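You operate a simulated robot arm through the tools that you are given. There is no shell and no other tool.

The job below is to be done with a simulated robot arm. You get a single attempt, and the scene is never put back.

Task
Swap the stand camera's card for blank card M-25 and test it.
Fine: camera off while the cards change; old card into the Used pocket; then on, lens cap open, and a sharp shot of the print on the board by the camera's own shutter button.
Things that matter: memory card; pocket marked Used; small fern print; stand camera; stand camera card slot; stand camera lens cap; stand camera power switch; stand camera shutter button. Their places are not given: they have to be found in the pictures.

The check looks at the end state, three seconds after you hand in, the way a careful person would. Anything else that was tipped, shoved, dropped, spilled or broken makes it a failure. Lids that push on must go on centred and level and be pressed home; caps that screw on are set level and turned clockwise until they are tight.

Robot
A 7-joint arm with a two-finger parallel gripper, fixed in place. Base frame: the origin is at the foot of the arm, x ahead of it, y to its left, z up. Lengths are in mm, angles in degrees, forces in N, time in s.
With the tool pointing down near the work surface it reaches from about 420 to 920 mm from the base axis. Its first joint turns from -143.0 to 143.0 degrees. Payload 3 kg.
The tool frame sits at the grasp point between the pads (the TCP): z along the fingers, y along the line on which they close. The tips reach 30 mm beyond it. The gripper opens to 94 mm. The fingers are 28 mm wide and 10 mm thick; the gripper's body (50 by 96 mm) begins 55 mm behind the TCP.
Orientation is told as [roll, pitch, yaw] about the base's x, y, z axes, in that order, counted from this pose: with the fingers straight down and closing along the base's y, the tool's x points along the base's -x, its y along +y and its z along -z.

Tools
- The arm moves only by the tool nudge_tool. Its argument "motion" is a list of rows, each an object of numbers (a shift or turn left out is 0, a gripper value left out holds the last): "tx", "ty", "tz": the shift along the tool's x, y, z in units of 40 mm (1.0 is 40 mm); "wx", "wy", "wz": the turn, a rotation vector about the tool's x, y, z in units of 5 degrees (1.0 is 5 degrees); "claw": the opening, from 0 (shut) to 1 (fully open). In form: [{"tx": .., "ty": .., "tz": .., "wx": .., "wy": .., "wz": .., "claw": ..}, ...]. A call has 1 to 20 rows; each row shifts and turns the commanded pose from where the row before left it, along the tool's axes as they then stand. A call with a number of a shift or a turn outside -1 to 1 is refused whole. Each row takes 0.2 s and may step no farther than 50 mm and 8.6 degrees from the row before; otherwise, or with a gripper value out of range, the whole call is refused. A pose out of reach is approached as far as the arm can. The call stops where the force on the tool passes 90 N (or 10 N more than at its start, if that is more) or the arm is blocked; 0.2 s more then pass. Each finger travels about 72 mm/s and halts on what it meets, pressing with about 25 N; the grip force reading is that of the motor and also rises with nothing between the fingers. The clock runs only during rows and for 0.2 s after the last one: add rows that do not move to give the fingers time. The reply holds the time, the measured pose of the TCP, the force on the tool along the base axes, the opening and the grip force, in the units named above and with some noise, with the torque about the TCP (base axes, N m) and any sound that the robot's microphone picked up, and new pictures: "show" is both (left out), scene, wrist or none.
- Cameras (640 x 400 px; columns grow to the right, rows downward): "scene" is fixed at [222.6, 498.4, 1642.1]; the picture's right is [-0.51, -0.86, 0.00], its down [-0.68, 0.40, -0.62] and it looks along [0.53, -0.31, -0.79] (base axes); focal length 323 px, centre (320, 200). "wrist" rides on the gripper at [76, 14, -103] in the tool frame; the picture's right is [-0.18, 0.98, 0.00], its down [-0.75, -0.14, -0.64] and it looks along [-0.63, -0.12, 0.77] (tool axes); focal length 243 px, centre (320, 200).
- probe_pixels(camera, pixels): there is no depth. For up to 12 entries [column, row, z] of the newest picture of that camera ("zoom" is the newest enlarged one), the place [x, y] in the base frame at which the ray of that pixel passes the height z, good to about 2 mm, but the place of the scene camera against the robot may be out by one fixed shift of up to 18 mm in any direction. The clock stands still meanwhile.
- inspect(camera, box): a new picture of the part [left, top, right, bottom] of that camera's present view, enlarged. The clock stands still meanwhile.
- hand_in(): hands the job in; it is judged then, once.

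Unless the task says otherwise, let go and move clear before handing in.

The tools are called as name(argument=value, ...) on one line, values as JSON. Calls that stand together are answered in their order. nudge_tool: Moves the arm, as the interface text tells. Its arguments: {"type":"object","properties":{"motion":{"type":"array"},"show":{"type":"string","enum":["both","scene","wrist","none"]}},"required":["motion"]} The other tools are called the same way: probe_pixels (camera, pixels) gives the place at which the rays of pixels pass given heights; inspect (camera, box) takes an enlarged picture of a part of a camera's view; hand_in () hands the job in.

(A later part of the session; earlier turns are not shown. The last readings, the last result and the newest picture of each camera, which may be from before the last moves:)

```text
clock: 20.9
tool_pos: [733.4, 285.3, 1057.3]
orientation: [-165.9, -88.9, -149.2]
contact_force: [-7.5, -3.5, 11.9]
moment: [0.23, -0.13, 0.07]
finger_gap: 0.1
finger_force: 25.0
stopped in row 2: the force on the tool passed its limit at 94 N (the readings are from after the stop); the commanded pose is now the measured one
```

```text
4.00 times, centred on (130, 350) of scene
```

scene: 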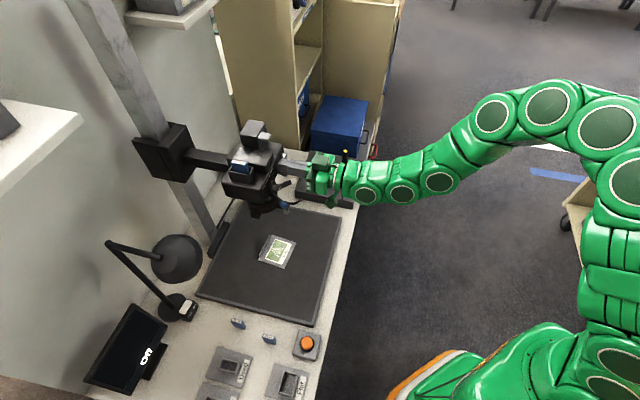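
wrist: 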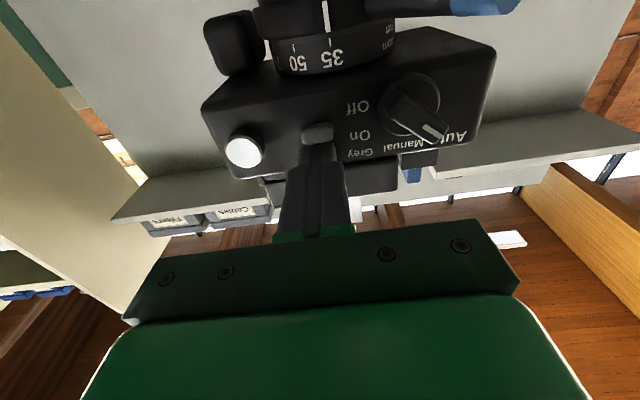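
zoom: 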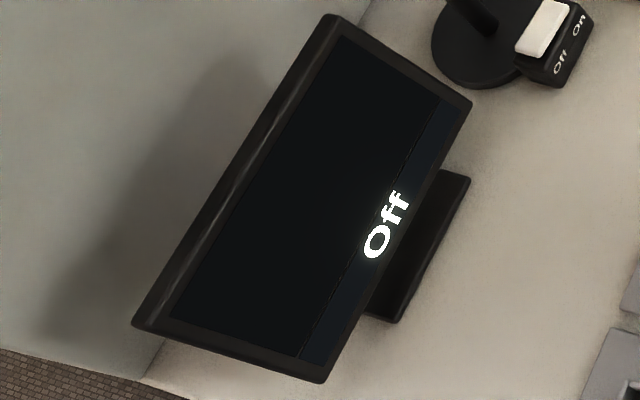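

The monitor now reads "Off", so the power switch is off. I'll lift off the slider, back away, rise and tilt the fingers toward down (−30°), opening them partially for the card grip.

nudge_tool(motion=[{"tx": -0.12}, {"tz": -0.8}, {"tz": -0.9}, {"tx": -1}, {"tx": -1}, {"tx": -1}, {"tx": -0.3, "claw": 0.4}, {"wy": 1}, {"wy": 1}, {"wy": 1}, {"wy": 1}, {"wy": 1}, {"wy": 1}, {"wy": 1}, {"wy": 1}, {"wy": 1}, {"wy": 1}, {"wy": 1}, {"wy": 1}], show="both")

```text
clock: 24.9
tool_pos: [683.3, 236.2, 1190.3]
orientation: [-0.3, -30.8, 45.2]
contact_force: [-0.1, 0.0, 1.2]
moment: [0.02, 0.02, -0.02]
finger_gap: 37.5
finger_force: 0.1
```

scene: 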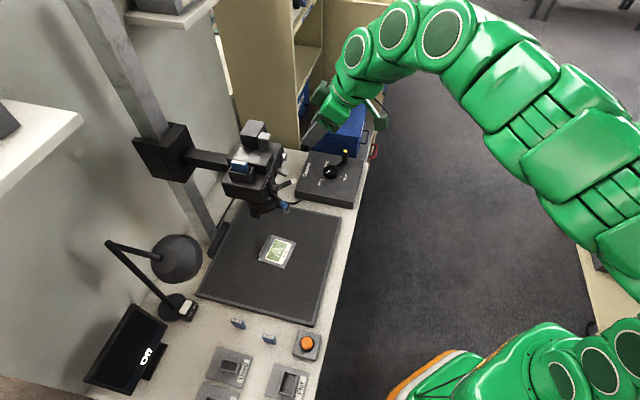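
wrist: 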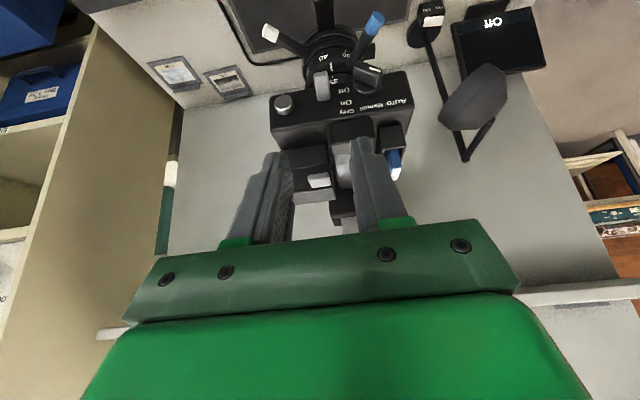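

The tool is tilted −31° at z=1190 with a 37 mm gap. I'll shift left toward the card's line and then forward above it, keeping the tips (~1157) over everything, to test reach.

nudge_tool(motion=[{"ty": 0.89, "wy": 0.16}, {"ty": 0.89}, {"tx": -0.65, "tz": 0.375}, {"tx": -0.65, "tz": 0.375}, {"tx": -0.65, "tz": 0.375}, {"tx": -0.65, "tz": 0.375}, {"tx": -0.57, "tz": 0.33}], show="both")

inspect(camera="wrist", box=[240, 90, 400, 240])

```text
clock: 26.7
tool_pos: [727.2, 392.8, 1223.1]
orientation: [-4.7, -31.4, 47.2]
contact_force: [-0.7, -0.4, -1.0]
moment: [-0.01, 0.01, 0.0]
finger_gap: 37.6
finger_force: 0.1
stopped in row 7: the arm was blocked; the commanded pose is now the measured one
```

scene: 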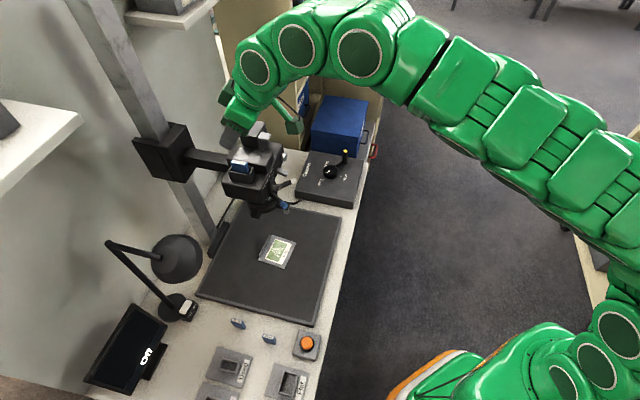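
wrist: 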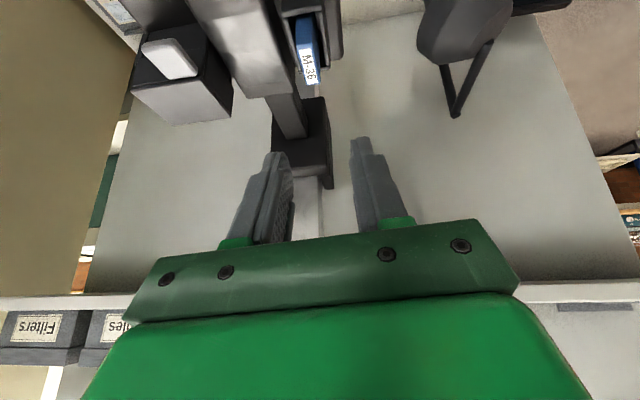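

```text
2.67 times, centred on (320, 165) of wrist
```

zoom: 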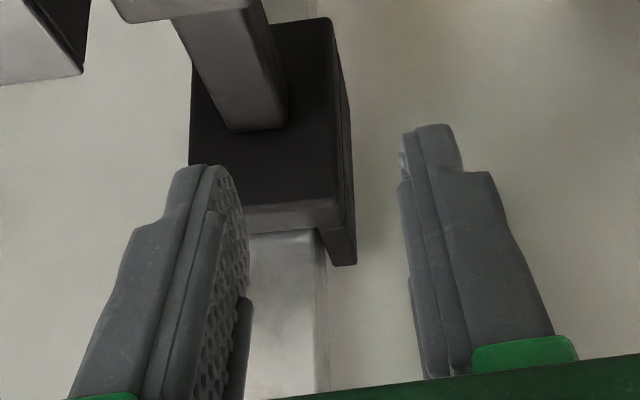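

The arm stalled near its reach limit at −30° tilt (z drifted to 1223, roll −4.7°), with no contact. I'll back off, square up the orientation, and use a −45° tilt so the wrist needs less reach.

nudge_tool(motion=[{"tx": 0.64, "tz": -0.39}, {"tx": 0.64, "tz": -0.39}, {"wx": -0.94}, {"wx": 0.23, "wz": 0.375}, {"wy": -0.9}, {"wy": -0.9}, {"wy": -0.92}], show="none")

```text
clock: 28.3
tool_pos: [684.1, 349.6, 1221.2]
orientation: [0.4, -45.1, 45.0]
contact_force: [0.0, 0.5, 0.7]
moment: [-0.02, -0.01, 0.05]
finger_gap: 37.7
finger_force: 0.1
```

Orientation is now square at −45°. I'll slide forward-down along the finger axis to just above the card for an alignment check.

nudge_tool(motion=[{"ty": -0.215}, {"tz": 0.7}, {"tz": 0.7}, {"tz": 0.6}], show="both")

inspect(camera="wrist", box=[240, 40, 400, 200])

inspect(camera="scene", box=[200, 120, 300, 190])

```text
clock: 29.3
tool_pos: [730.1, 385.3, 1165.1]
orientation: [0.0, -45.0, 45.0]
contact_force: [-0.5, -0.1, 0.7]
moment: [-0.02, 0.03, 0.02]
finger_gap: 37.5
finger_force: 0.0
```

scene: 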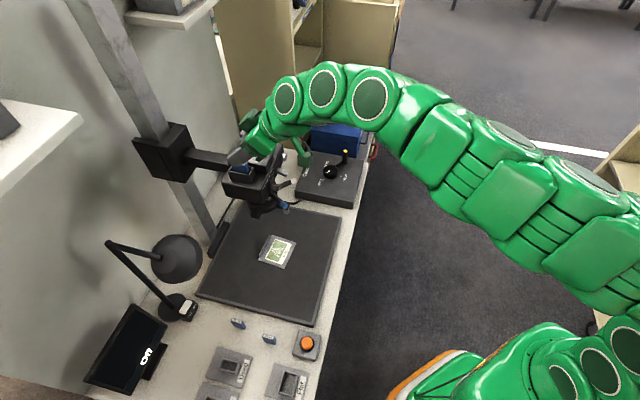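
wrist: 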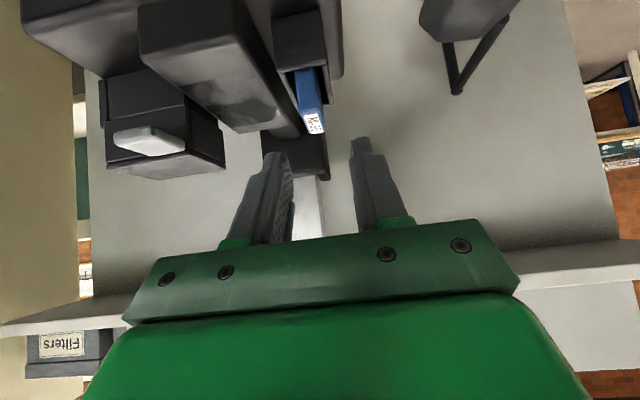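

```text
2.50 times, centred on (320, 120) of wrist
```

zoom: 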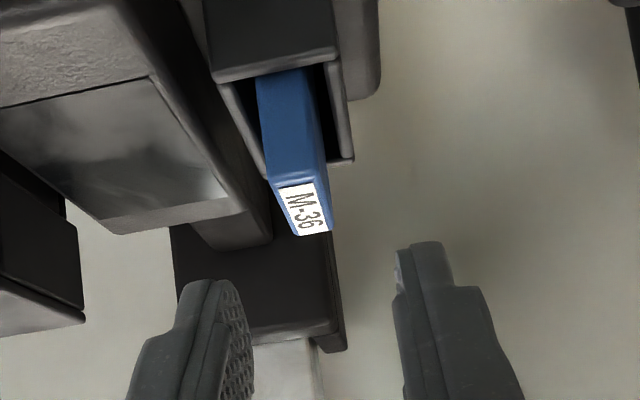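

```text
5.71 times, centred on (250, 155) of scene
```

zoom: 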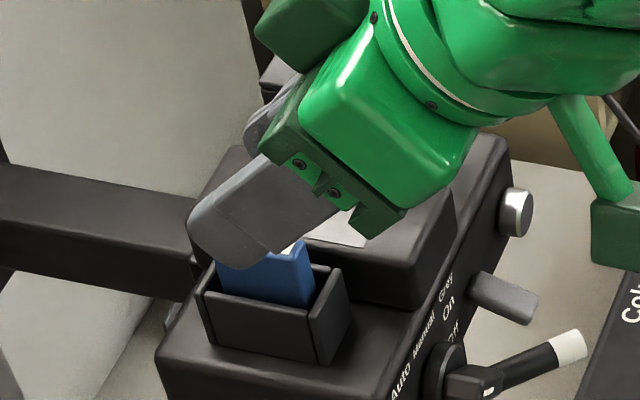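

inspect(camera="wrist", box=[280, 60, 350, 150])

```text
4.44 times, centred on (315, 105) of wrist
```

zoom: 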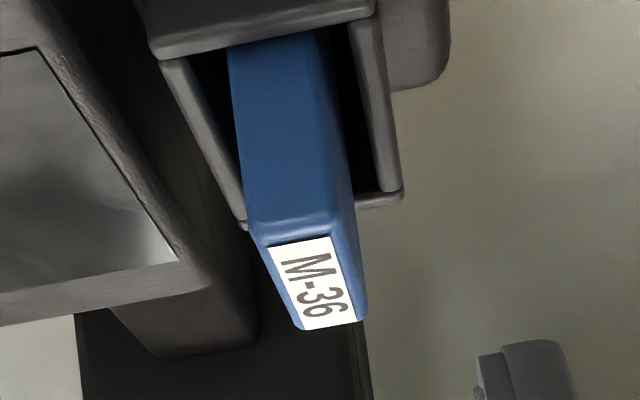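

probe_pixels(camera="zoom", pixels=[[267, 247, 1120], [331, 236, 1120], [357, 321, 1120], [303, 330, 1120], [247, 222, 1097], [403, 195, 1097], [255, 238, 1120], [342, 225, 1120], [366, 318, 1120], [150, 58, 1097], [375, 15, 1097], [176, 260, 1098]])

```text
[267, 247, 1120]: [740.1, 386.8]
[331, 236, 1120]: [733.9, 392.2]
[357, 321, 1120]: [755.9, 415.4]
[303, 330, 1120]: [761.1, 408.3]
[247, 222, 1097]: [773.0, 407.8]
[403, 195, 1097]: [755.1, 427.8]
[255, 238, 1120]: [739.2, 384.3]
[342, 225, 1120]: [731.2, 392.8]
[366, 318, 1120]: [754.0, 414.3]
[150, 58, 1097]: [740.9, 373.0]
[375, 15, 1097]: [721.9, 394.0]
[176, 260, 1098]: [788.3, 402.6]
```

The label centre and housing centre agree at (747.7, 400.7) → u=245.4, v=812, so I'm 1.6 mm off in u. I'll narrow the fingers to ~24 mm (to clear the hump at u≈272), correct, and descend ~32 mm around the card.

nudge_tool(motion=[{"ty": -0.04, "tx": -0.04, "tz": 0.04, "claw": 0.26}, {"tx": 0, "claw": 0.26}, {"tx": 0.14, "tz": 0.14}, {"tx": 0.14, "tz": 0.14}, {"tx": 0.14, "tz": 0.14}, {"tx": 0.12, "tz": 0.12}], show="both")

inspect(camera="wrist", box=[240, 60, 400, 220])

inspect(camera="scene", box=[215, 135, 285, 190])

```text
clock: 30.7
tool_pos: [733.4, 384.1, 1134.8]
orientation: [0.2, -45.0, 45.0]
contact_force: [-0.9, 0.4, 0.6]
moment: [-0.01, -0.03, 0.02]
finger_gap: 24.5
finger_force: 0.1
```

scene: 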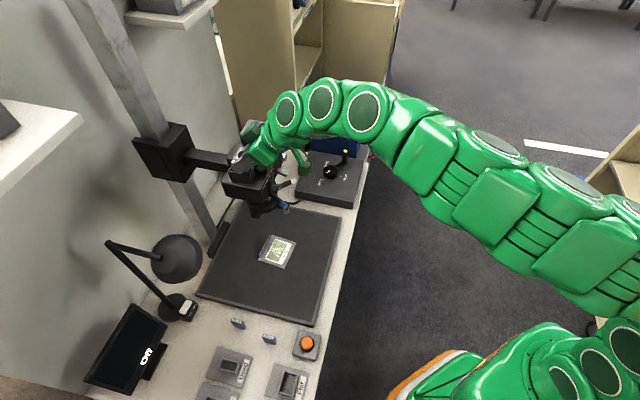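
wrist: 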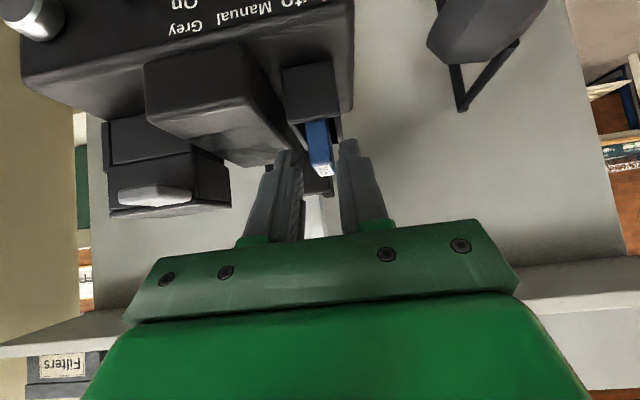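

```text
2.50 times, centred on (320, 140) of wrist
```

zoom: 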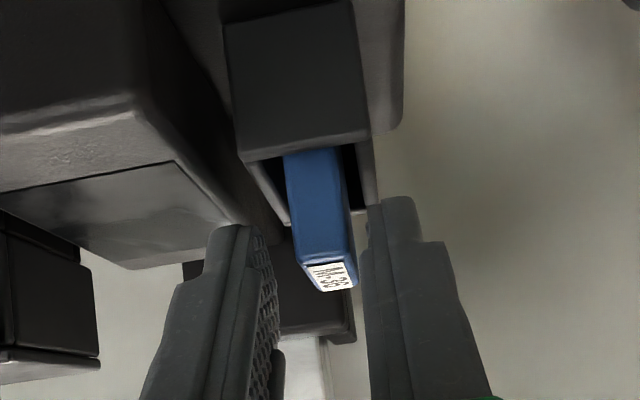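

```text
7.27 times, centred on (250, 162) of scene
```

zoom: 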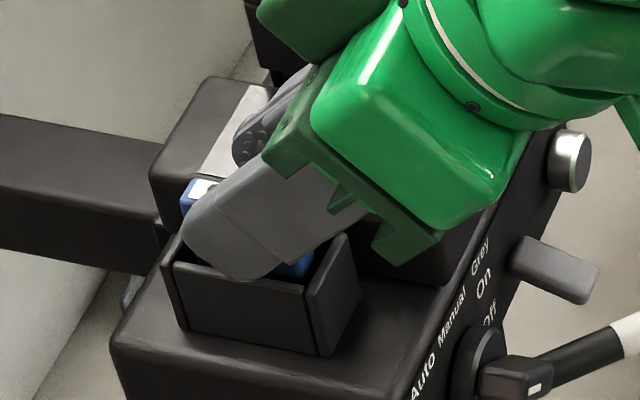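

The card sits between the fingers, slightly nearer the right one. I'll nudge 1 mm toward that side and close on it.

nudge_tool(motion=[{"ty": 0.03}, {"claw": 0}, {"tx": 0}, {"tx": 0}], show="wrist")

inspect(camera="wrist", box=[240, 60, 400, 220])

```text
clock: 31.7
tool_pos: [732.9, 385.7, 1134.4]
orientation: [0.3, -45.0, 45.0]
contact_force: [-1.2, 0.2, 0.0]
moment: [-0.01, 0.0, 0.0]
finger_gap: 11.0
finger_force: 24.8
```

wrist: 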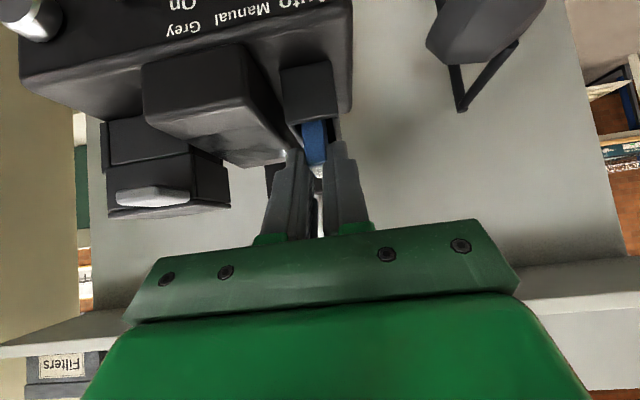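

```text
2.50 times, centred on (320, 140) of wrist
```

zoom: 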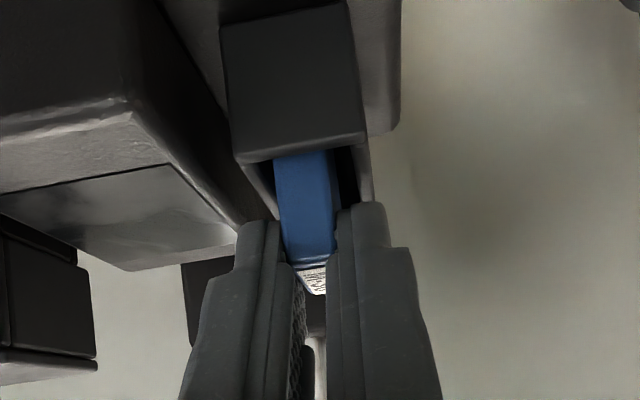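

Gripped at an 11 mm gap with negligible side force; TCP u=245.5, v=791.0, z=1134.4 is my slot reference. I'll lift straight up in steps.

nudge_tool(motion=[{"tx": -0.1, "tz": -0.1}, {"tx": -0.15, "tz": -0.15}, {"tx": -0.2, "tz": -0.2}, {"tx": -0.2, "tz": -0.2}, {"tx": -0.2, "tz": -0.2}], show="both")

inspect(camera="wrist", box=[240, 60, 400, 220])

inspect(camera="scene", box=[205, 105, 295, 190])

```text
clock: 32.9
tool_pos: [733.3, 385.6, 1181.6]
orientation: [0.3, -44.9, 45.0]
contact_force: [1.3, 0.6, 0.0]
moment: [0.01, -0.02, 0.01]
finger_gap: 10.8
finger_force: 25.3
```

scene: 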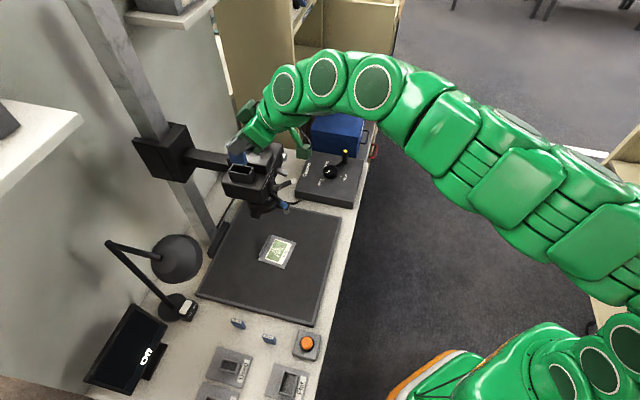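
wrist: 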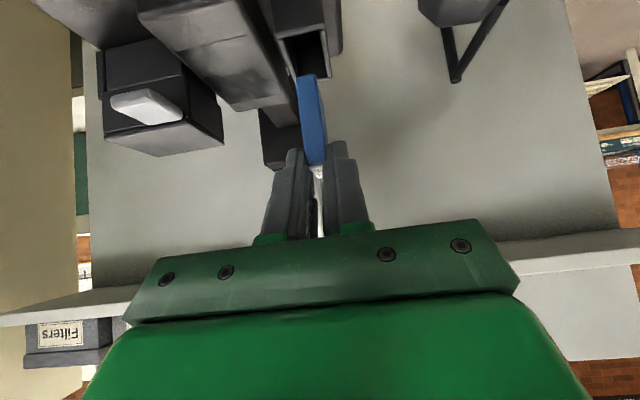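

```text
2.50 times, centred on (320, 140) of wrist
```

zoom: 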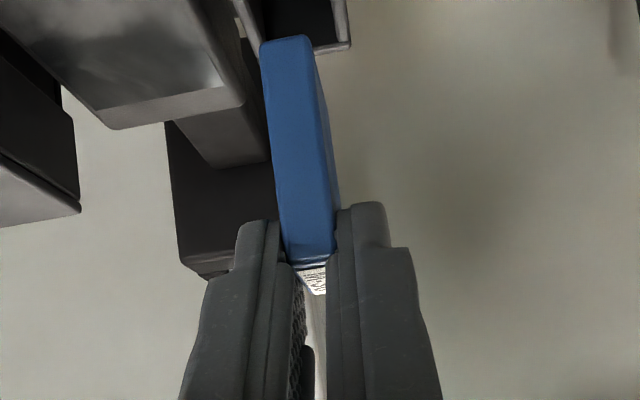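

```text
4.71 times, centred on (250, 148) of scene
```

zoom: 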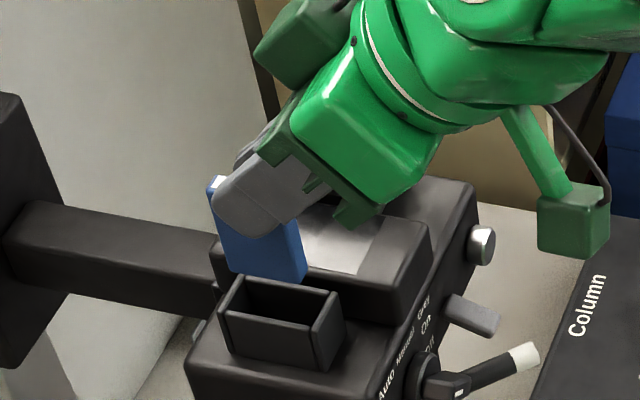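

The old card is out and clear of the housing (its bottom is above the rim). I'll retreat toward the operator side, then move left and down toward the Used pocket area.

nudge_tool(motion=[{"tx": -0.2, "tz": -0.2}, {"tx": 0.675, "tz": -0.675}, {"tx": 0.675, "tz": -0.675}, {"tx": 0.675, "tz": -0.675}, {"tx": 0.675, "tz": -0.675}, {"tx": 0.675, "tz": -0.675}, {"tx": 0.6, "tz": 0.6, "ty": 0.8}, {"tx": 0.6, "tz": 0.6, "ty": 0.8}, {"tx": 0.6, "tz": 0.6, "ty": 0.8}, {"tx": 0.6, "tz": 0.6, "ty": 0.8}, {"tx": 0.6, "tz": 0.6, "ty": 0.8}, {"tx": 0.6, "tz": 0.6, "ty": 0.8}, {"tx": 0.6, "tz": 0.6, "ty": 0.8}, {"tx": 0.6, "tz": 0.6, "ty": 0.8}], show="both")

```text
clock: 35.9
tool_pos: [420.3, 436.8, 923.7]
orientation: [1.9, -44.7, 42.7]
contact_force: [0.6, 0.4, 0.3]
moment: [-0.05, -0.01, 0.05]
finger_gap: 10.9
finger_force: 25.2
out of reach, approached as far as the arm can: row 14
```

scene: 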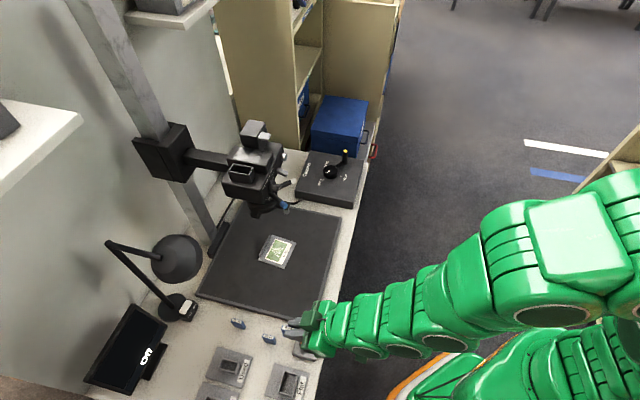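
wrist: 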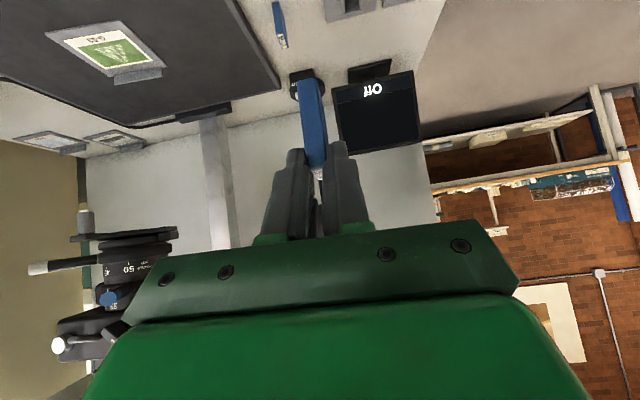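

The arm reached a fold limit near v≈606 and picked up a small roll/yaw error. I'll move forward (away from the base) and left, then square up the orientation.

nudge_tool(motion=[{"tx": -0.7, "tz": 0.7, "ty": 0.55}, {"tx": -0.7, "tz": 0.7, "ty": 0.55}, {"tx": -0.7, "tz": 0.7, "ty": 0.55}, {"wx": 0.38}, {"wx": -0.33, "wz": -0.33}], show="wrist")

```text
clock: 37.1
tool_pos: [459.2, 566.4, 923.8]
orientation: [-1.8, -44.9, 47.3]
contact_force: [-0.5, 0.1, -0.4]
moment: [0.01, 0.01, 0.03]
finger_gap: 10.7
finger_force: 24.6
```

wrist: 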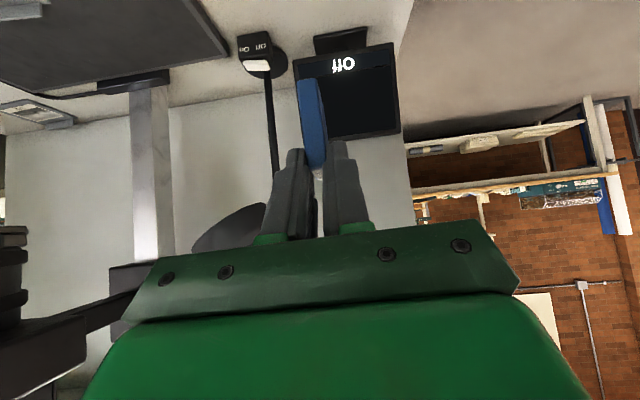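

The readout shows I over-corrected; I'll undo that rotation, then lower to about z=740 so the pocket comes into view beyond the held card.

nudge_tool(motion=[{"wx": 0.33, "wz": 0.33}, {"wx": -0.38}, {"tx": 0.65, "tz": 0.65}, {"tx": 0.65, "tz": 0.65}, {"tx": 0.65, "tz": 0.65}, {"tx": 0.65, "tz": 0.65}, {"tx": 0.6, "tz": 0.6}], show="both")

```text
clock: 38.7
tool_pos: [458.9, 566.4, 742.8]
orientation: [0.2, -45.0, 45.0]
contact_force: [-0.8, -0.2, -0.6]
moment: [0.0, 0.03, 0.03]
finger_gap: 10.8
finger_force: 25.3
```

scene: 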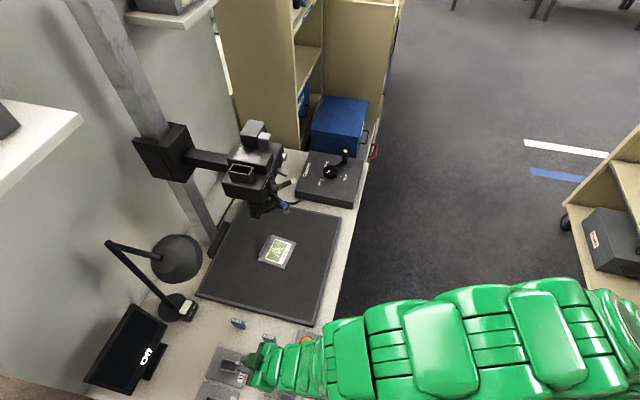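
wrist: 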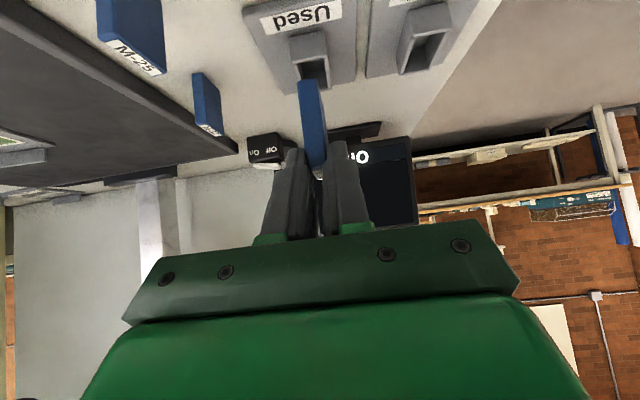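

The Used pocket is visible at wrist (310,50) just beyond the held card's bottom end. I'll zoom and probe it.

inspect(camera="wrist", box=[240, 0, 400, 100])

inspect(camera="wrist", box=[80, 0, 240, 140])

```text
4.00 times, centred on (320, 50) of wrist
```

zoom: 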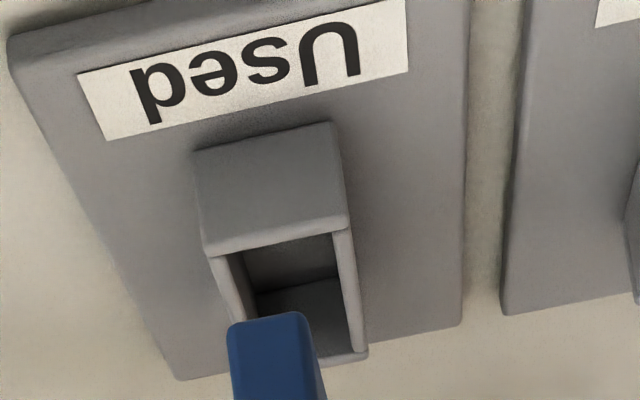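

```text
2.86 times, centred on (160, 70) of wrist
```

zoom: 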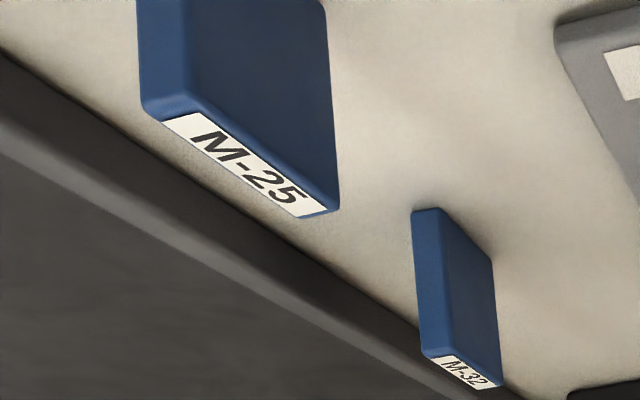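

probe_pixels(camera="zoom", pixels=[[163, 120, 645], [190, 110, 645], [325, 208, 645], [300, 218, 645], [432, 357, 645], [470, 390, 645], [502, 386, 645], [457, 353, 645]])

inspect(camera="wrist", box=[240, 0, 400, 100])

probe_pixels(camera="zoom", pixels=[[203, 250, 630], [348, 225, 630], [367, 354, 630], [203, 250, 610], [348, 225, 610], [367, 354, 610], [215, 256, 630], [335, 234, 630], [352, 350, 630], [8, 40, 605], [463, 322, 605], [178, 380, 605]])

```text
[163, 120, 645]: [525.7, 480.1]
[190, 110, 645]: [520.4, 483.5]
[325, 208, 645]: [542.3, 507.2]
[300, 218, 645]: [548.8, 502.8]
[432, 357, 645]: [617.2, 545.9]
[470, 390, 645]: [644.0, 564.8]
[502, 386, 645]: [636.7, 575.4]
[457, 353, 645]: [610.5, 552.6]
```

```text
4.00 times, centred on (320, 50) of wrist
```

zoom: 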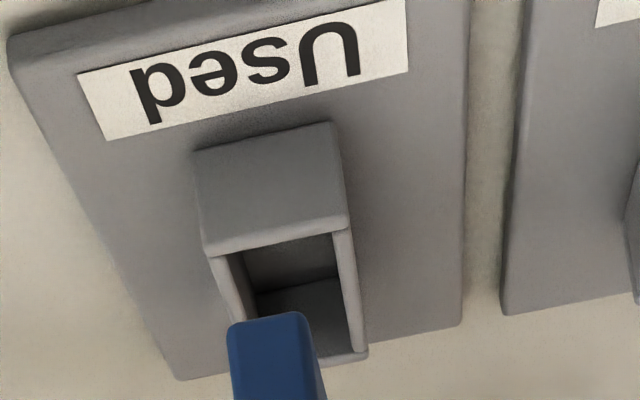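

```text
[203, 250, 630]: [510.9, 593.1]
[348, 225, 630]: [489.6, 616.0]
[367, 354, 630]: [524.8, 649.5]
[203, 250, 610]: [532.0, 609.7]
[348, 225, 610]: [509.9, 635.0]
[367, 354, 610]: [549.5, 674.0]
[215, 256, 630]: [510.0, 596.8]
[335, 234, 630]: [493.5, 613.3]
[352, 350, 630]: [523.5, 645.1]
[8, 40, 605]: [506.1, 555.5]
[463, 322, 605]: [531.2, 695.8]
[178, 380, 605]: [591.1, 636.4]
```

The pocket centre is about (518,621) → u≈−73, v≈805 if the rim is at z≈630. I'll move forward to bring the card over it and look again.

nudge_tool(motion=[{"tx": -0.5, "tz": 0.5, "ty": -0.07}, {"tx": -0.5, "tz": 0.5}, {"tx": 0.3, "tz": 0.3}, {"tx": 0.2, "tz": 0.2}], show="wrist")

inspect(camera="wrist", box=[240, 10, 400, 130])

inspect(camera="scene", box=[195, 320, 295, 400])

```text
clock: 39.7
tool_pos: [499.8, 605.5, 714.0]
orientation: [0.2, -45.0, 45.2]
contact_force: [-0.6, -0.3, 0.1]
moment: [-0.02, 0.01, 0.02]
finger_gap: 10.8
finger_force: 25.0
```

wrist: 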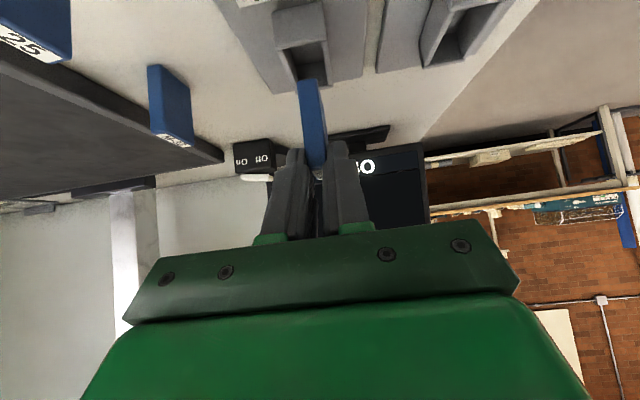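

```text
3.33 times, centred on (320, 70) of wrist
```

zoom: 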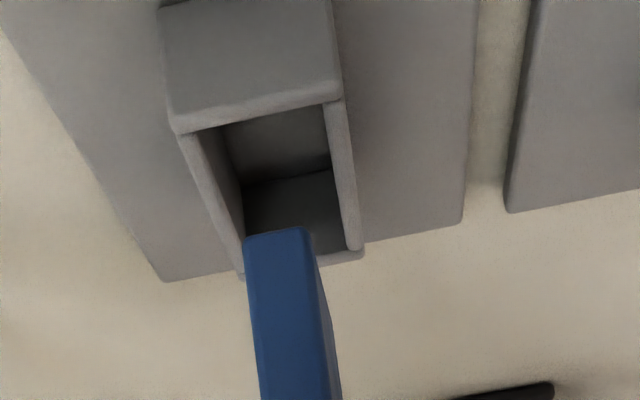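

```text
5.00 times, centred on (245, 360) of scene
```

zoom: 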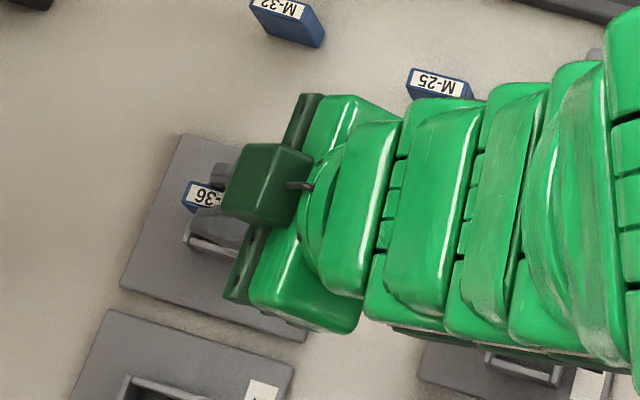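

inspect(camera="wrist", box=[240, 10, 400, 130])

probe_pixels(camera="zoom", pixels=[[175, 133, 630], [342, 97, 630], [363, 255, 630], [175, 133, 610], [342, 97, 610], [363, 255, 610], [245, 240, 660], [308, 229, 660], [245, 240, 650], [308, 229, 650], [160, 282, 605], [463, 222, 605]])

```text
3.33 times, centred on (320, 70) of wrist
```

zoom: 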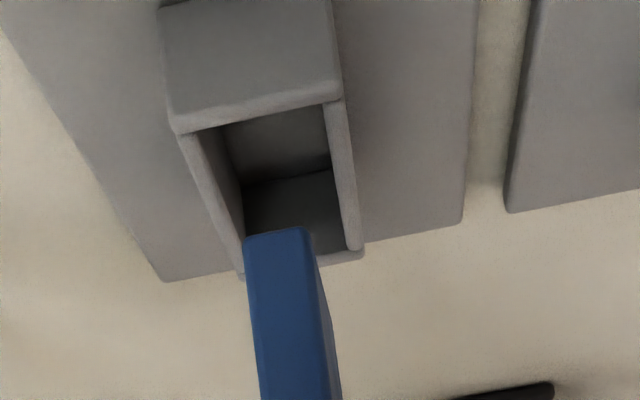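

```text
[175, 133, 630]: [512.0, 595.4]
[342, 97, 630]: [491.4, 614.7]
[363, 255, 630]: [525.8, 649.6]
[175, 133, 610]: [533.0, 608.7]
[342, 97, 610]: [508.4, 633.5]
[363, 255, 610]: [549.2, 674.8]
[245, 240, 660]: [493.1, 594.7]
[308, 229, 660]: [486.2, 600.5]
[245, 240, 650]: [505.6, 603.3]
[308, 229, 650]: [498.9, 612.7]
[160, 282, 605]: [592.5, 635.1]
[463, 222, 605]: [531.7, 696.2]
```

The rim height ≈630 is confirmed (both views agree), giving pocket centre (518.4, 621.9) → u=−73.2, v=806.3; the held card's bottom is ≈651. I'll apply the small correction and lower 25 mm to start insertion.

nudge_tool(motion=[{"tx": -0.065, "tz": 0.065, "ty": -0.037}, {"tx": 0.12, "tz": 0.12}, {"tx": 0.12, "tz": 0.12}, {"tx": 0.12, "tz": 0.12}], show="wrist")

inspect(camera="wrist", box=[240, 30, 400, 150])

```text
clock: 40.7
tool_pos: [504.1, 608.2, 694.4]
orientation: [0.2, -45.2, 45.0]
contact_force: [-0.1, 0.1, 0.0]
moment: [0.01, 0.0, -0.01]
finger_gap: 11.1
finger_force: 25.3
```

wrist: 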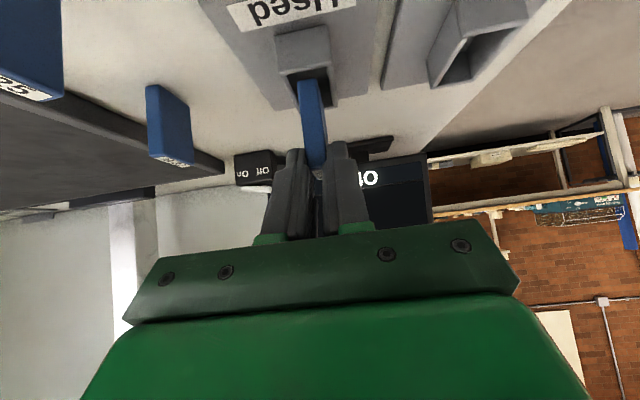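

```text
3.33 times, centred on (320, 90) of wrist
```

zoom: 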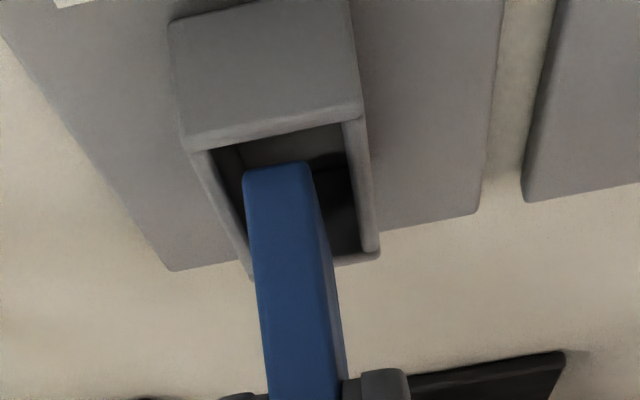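

probe_pixels(camera="zoom", pixels=[[214, 150, 630], [338, 122, 630], [362, 250, 630], [245, 178, 632], [310, 165, 632], [186, 150, 630], [360, 112, 630], [380, 258, 630]])

```text
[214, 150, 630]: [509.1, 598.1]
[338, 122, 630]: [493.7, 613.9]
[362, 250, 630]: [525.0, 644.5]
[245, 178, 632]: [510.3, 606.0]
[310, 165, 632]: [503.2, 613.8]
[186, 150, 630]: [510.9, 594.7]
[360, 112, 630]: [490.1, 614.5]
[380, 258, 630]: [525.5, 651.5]
```

The inner pocket spans u −85…−63, v 783…827, and the card's bottom sits at u −78…−68, v 790…~823, so it's well inside. I'll lower it until it meets the floor.

nudge_tool(motion=[{"tx": 0.1, "tz": 0.1, "ty": 0.02}, {"tx": 0.1, "tz": 0.1}, {"tx": 0.08, "tz": 0.08}, {"tx": 0.05, "tz": 0.05}], show="wrist")

inspect(camera="wrist", box=[240, 40, 400, 160])

```text
clock: 41.7
tool_pos: [502.4, 607.4, 673.3]
orientation: [0.2, -45.0, 45.1]
contact_force: [0.5, -0.1, -0.1]
moment: [0.0, -0.04, -0.04]
finger_gap: 10.9
finger_force: 25.2
```

wrist: 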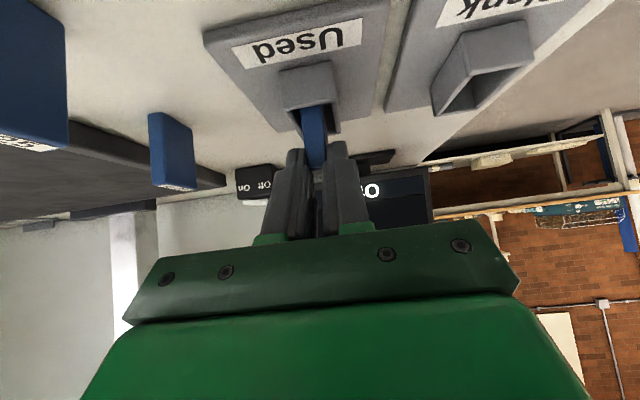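

```text
3.33 times, centred on (320, 100) of wrist
```

zoom: 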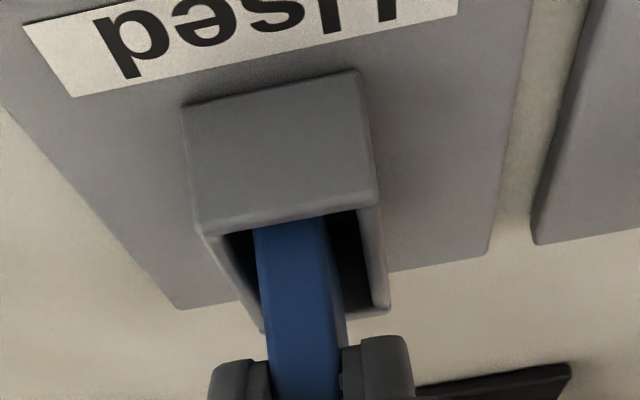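

No floor contact yet; the card is inside the pocket. I'll lower in 2 mm steps.

nudge_tool(motion=[{"tx": 0.035, "tz": 0.035}, {"tx": 0.035, "tz": 0.035}], show="none")

```text
clock: 42.3
tool_pos: [503.4, 607.1, 672.3]
orientation: [0.2, -45.0, 45.1]
contact_force: [0.3, -0.4, 2.5]
moment: [-0.07, 0.04, -0.01]
finger_gap: 11.0
finger_force: 24.4
```

nudge_tool(motion=[{"tx": 0.0}, {"tx": 0.02, "tz": 0.02}], show="none")

```text
clock: 42.9
tool_pos: [503.8, 608.1, 670.7]
orientation: [0.2, -45.1, 45.0]
contact_force: [-2.0, -3.5, 18.5]
moment: [-0.12, 0.08, -0.03]
finger_gap: 10.8
finger_force: 24.8
```

The card is seated on the pocket floor (18 N reaction at z≈671). I'll ease off 1 mm, open the fingers, and rise.

nudge_tool(motion=[{"tx": -0.02, "tz": -0.02}, {"claw": 0.27}, {"claw": 0.27}, {"tx": -0.15, "tz": -0.15}, {"tx": -0.3, "tz": -0.3}, {"tx": -0.5, "tz": -0.5}, {"tx": -0.5, "tz": -0.5}], show="both")

inspect(camera="wrist", box=[230, 0, 400, 130])

```text
clock: 44.5
tool_pos: [503.1, 606.7, 752.4]
orientation: [0.1, -44.9, 45.1]
contact_force: [0.0, -0.4, 0.3]
moment: [0.0, -0.01, -0.01]
finger_gap: 25.4
finger_force: 0.2
```

scene: 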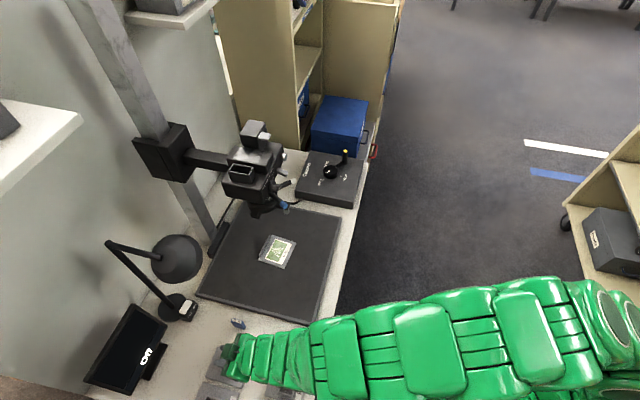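
wrist: 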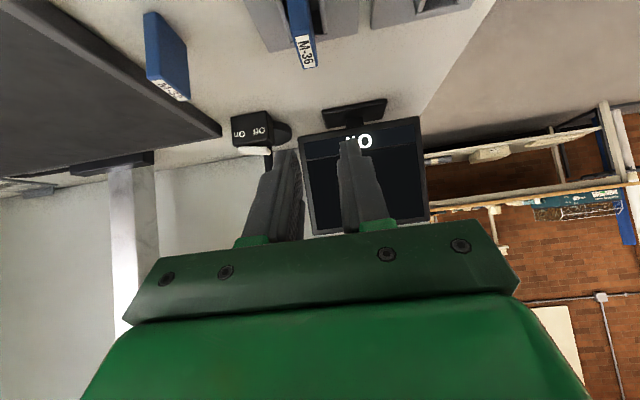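

```text
3.08 times, centred on (315, 65) of wrist
```

zoom: 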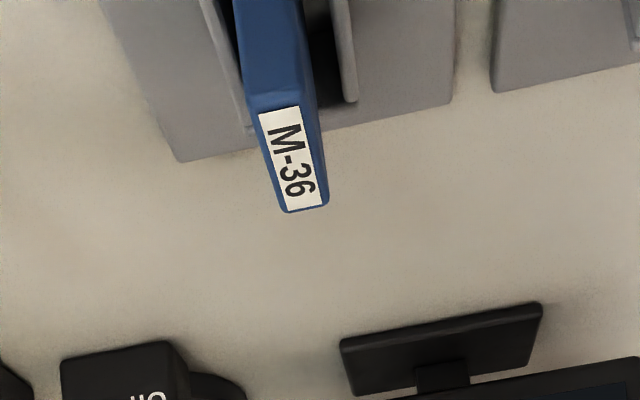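

M-36 is standing in the Used pocket. Next I'll move right and back at z≈752 to view and localise M-25.

nudge_tool(motion=[{"tx": 0.5, "tz": -0.5, "ty": -0.6}, {"tx": 0.5, "tz": -0.5, "ty": -0.6}, {"tx": 0.5, "tz": -0.5, "ty": -0.6}, {"tx": 0.5, "tz": -0.5, "ty": -0.6}], show="both")

inspect(camera="wrist", box=[240, 0, 400, 130])

```text
clock: 45.5
tool_pos: [492.0, 458.6, 751.9]
orientation: [0.2, -45.0, 45.0]
contact_force: [-0.1, 0.3, 0.1]
moment: [-0.01, 0.04, -0.02]
finger_gap: 25.5
finger_force: 0.2
```

scene: 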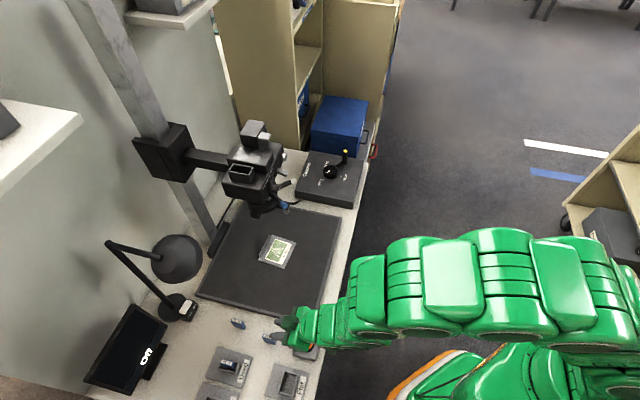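
wrist: 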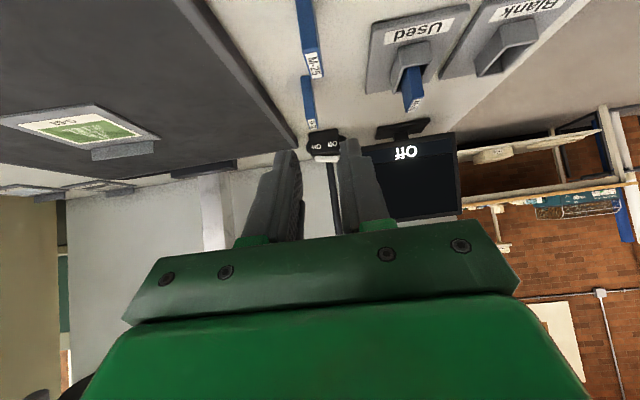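

```text
3.08 times, centred on (320, 65) of wrist
```

zoom: 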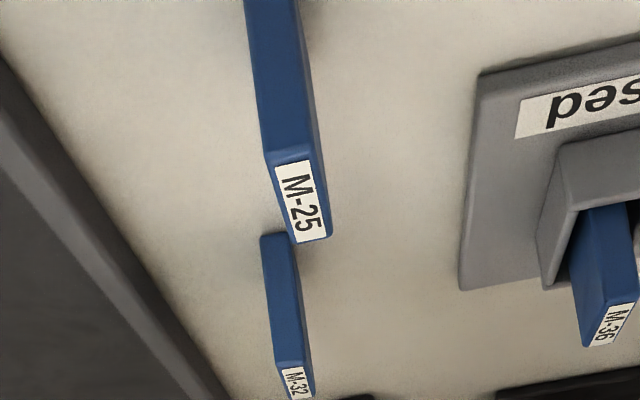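

probe_pixels(camera="zoom", pixels=[[275, 166, 650], [308, 159, 650], [326, 236, 650], [294, 243, 650], [275, 166, 640], [326, 236, 640], [294, 243, 640], [308, 159, 640], [263, 155, 650], [312, 145, 650], [332, 235, 650]])

```text
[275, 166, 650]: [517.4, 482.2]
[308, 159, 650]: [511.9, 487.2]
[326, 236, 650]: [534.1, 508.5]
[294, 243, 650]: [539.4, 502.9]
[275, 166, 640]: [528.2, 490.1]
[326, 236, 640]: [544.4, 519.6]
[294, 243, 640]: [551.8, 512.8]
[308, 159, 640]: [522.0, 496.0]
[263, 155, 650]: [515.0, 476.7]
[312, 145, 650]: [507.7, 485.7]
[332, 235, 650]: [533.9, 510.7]
```

Two views agree: M-25's top centre is (523.1, 492.9, 652.4), i.e. u=21.4, v=718.4, aligned within ~2°. I'll position over it with the same relative offset used for M-36 and descend most of the way.

nudge_tool(motion=[{"tx": -0.445, "tz": 0.445, "ty": 0.055}, {"tx": 0.5, "tz": 0.5}, {"tx": 0.4, "tz": 0.4}], show="wrist")

inspect(camera="wrist", box=[240, 30, 400, 190])

inspect(camera="scene", box=[230, 300, 330, 380])

```text
clock: 46.3
tool_pos: [507.0, 478.8, 702.4]
orientation: [0.1, -44.9, 45.1]
contact_force: [-0.8, -1.3, -0.2]
moment: [-0.01, 0.03, -0.01]
finger_gap: 25.3
finger_force: 0.1
```

wrist: 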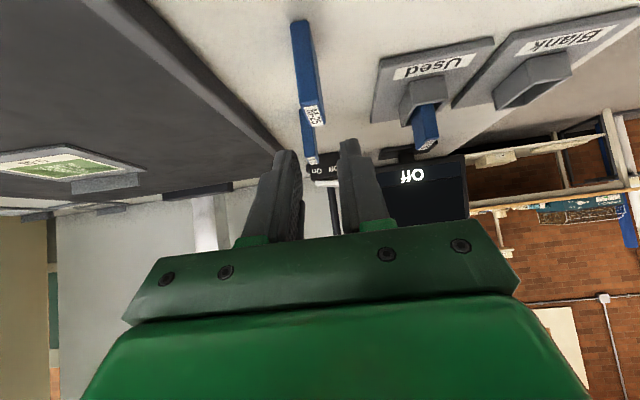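

```text
2.50 times, centred on (320, 110) of wrist
```

zoom: 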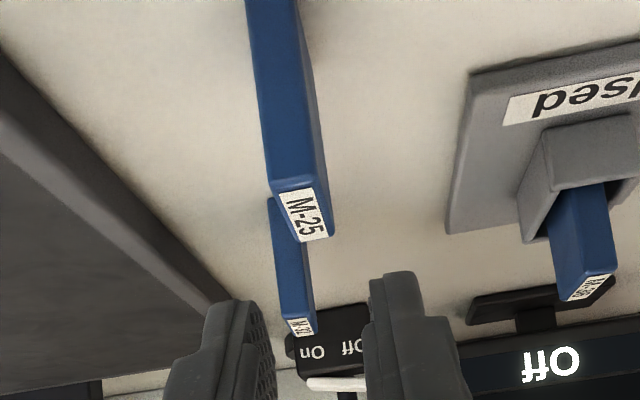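

```text
5.00 times, centred on (280, 340) of scene
```

zoom: 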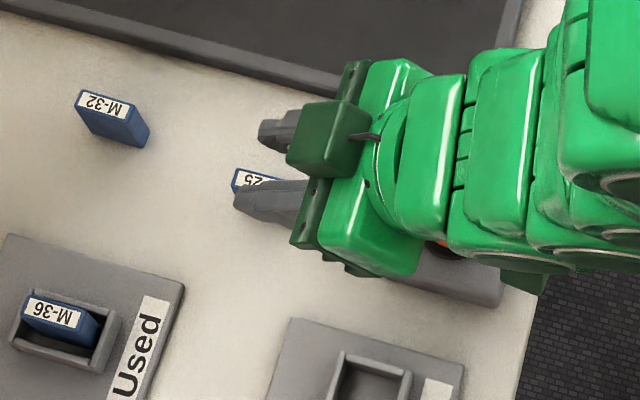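

inspect(camera="wrist", box=[285, 90, 345, 140])

```text
8.00 times, centred on (315, 115) of wrist
```

zoom: 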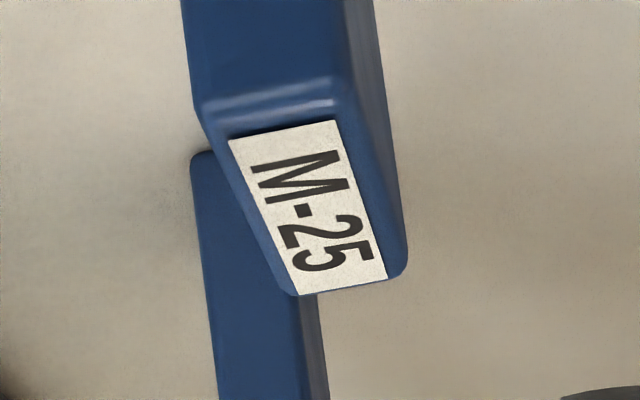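

probe_pixels(camera="zoom", pixels=[[228, 138, 652.4], [335, 120, 652.4], [387, 279, 652.4], [300, 295, 652.4]])

```text
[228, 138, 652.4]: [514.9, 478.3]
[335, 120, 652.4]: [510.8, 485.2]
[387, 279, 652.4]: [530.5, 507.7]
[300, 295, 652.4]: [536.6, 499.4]
```

M-25's centre is confirmed at (523.2, 492.7). I'll make a half-millimetre correction and descend the remaining 35 mm around it.

nudge_tool(motion=[{"tx": 0.21, "tz": 0.21, "ty": -0.02}, {"tx": 0.21, "tz": 0.21}, {"tx": 0.2, "tz": 0.2}], show="wrist")

inspect(camera="wrist", box=[240, 50, 400, 210])

```text
clock: 47.1
tool_pos: [508.1, 478.5, 667.1]
orientation: [0.2, -45.1, 44.9]
contact_force: [-0.4, 0.6, 0.3]
moment: [-0.01, 0.04, -0.05]
finger_gap: 25.4
finger_force: 0.1
```

wrist: 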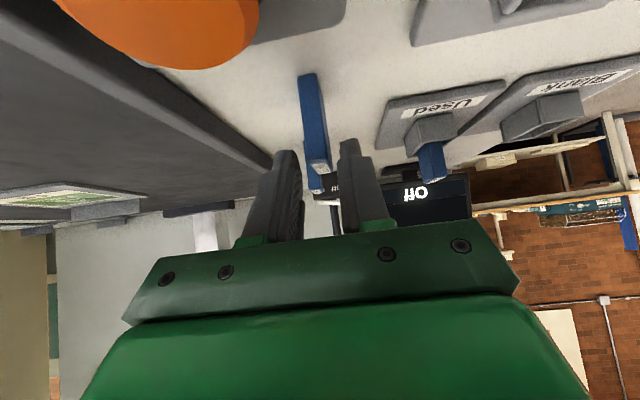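

```text
2.50 times, centred on (320, 130) of wrist
```

zoom: 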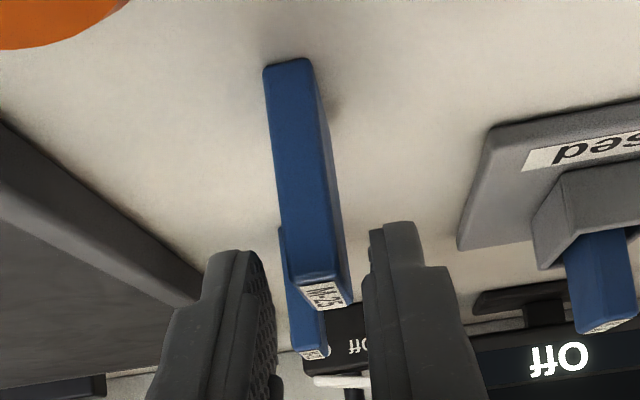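

The card is centred between the fingers. Closing on M-25.

nudge_tool(motion=[{"claw": 0}, {"tx": 0}, {"tx": 0}], show="wrist")

inspect(camera="wrist", box=[240, 50, 400, 210])

```text
clock: 47.9
tool_pos: [508.5, 477.4, 666.8]
orientation: [0.2, -45.0, 44.9]
contact_force: [-0.3, 0.0, 1.4]
moment: [-0.02, -0.02, -0.01]
finger_gap: 11.0
finger_force: 24.9
```

wrist: 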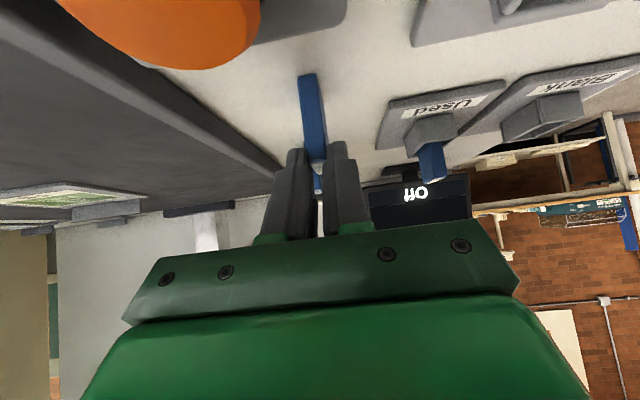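

```text
2.50 times, centred on (320, 130) of wrist
```

zoom: 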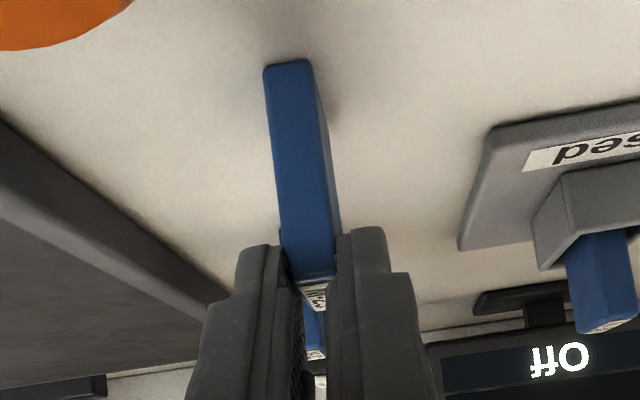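

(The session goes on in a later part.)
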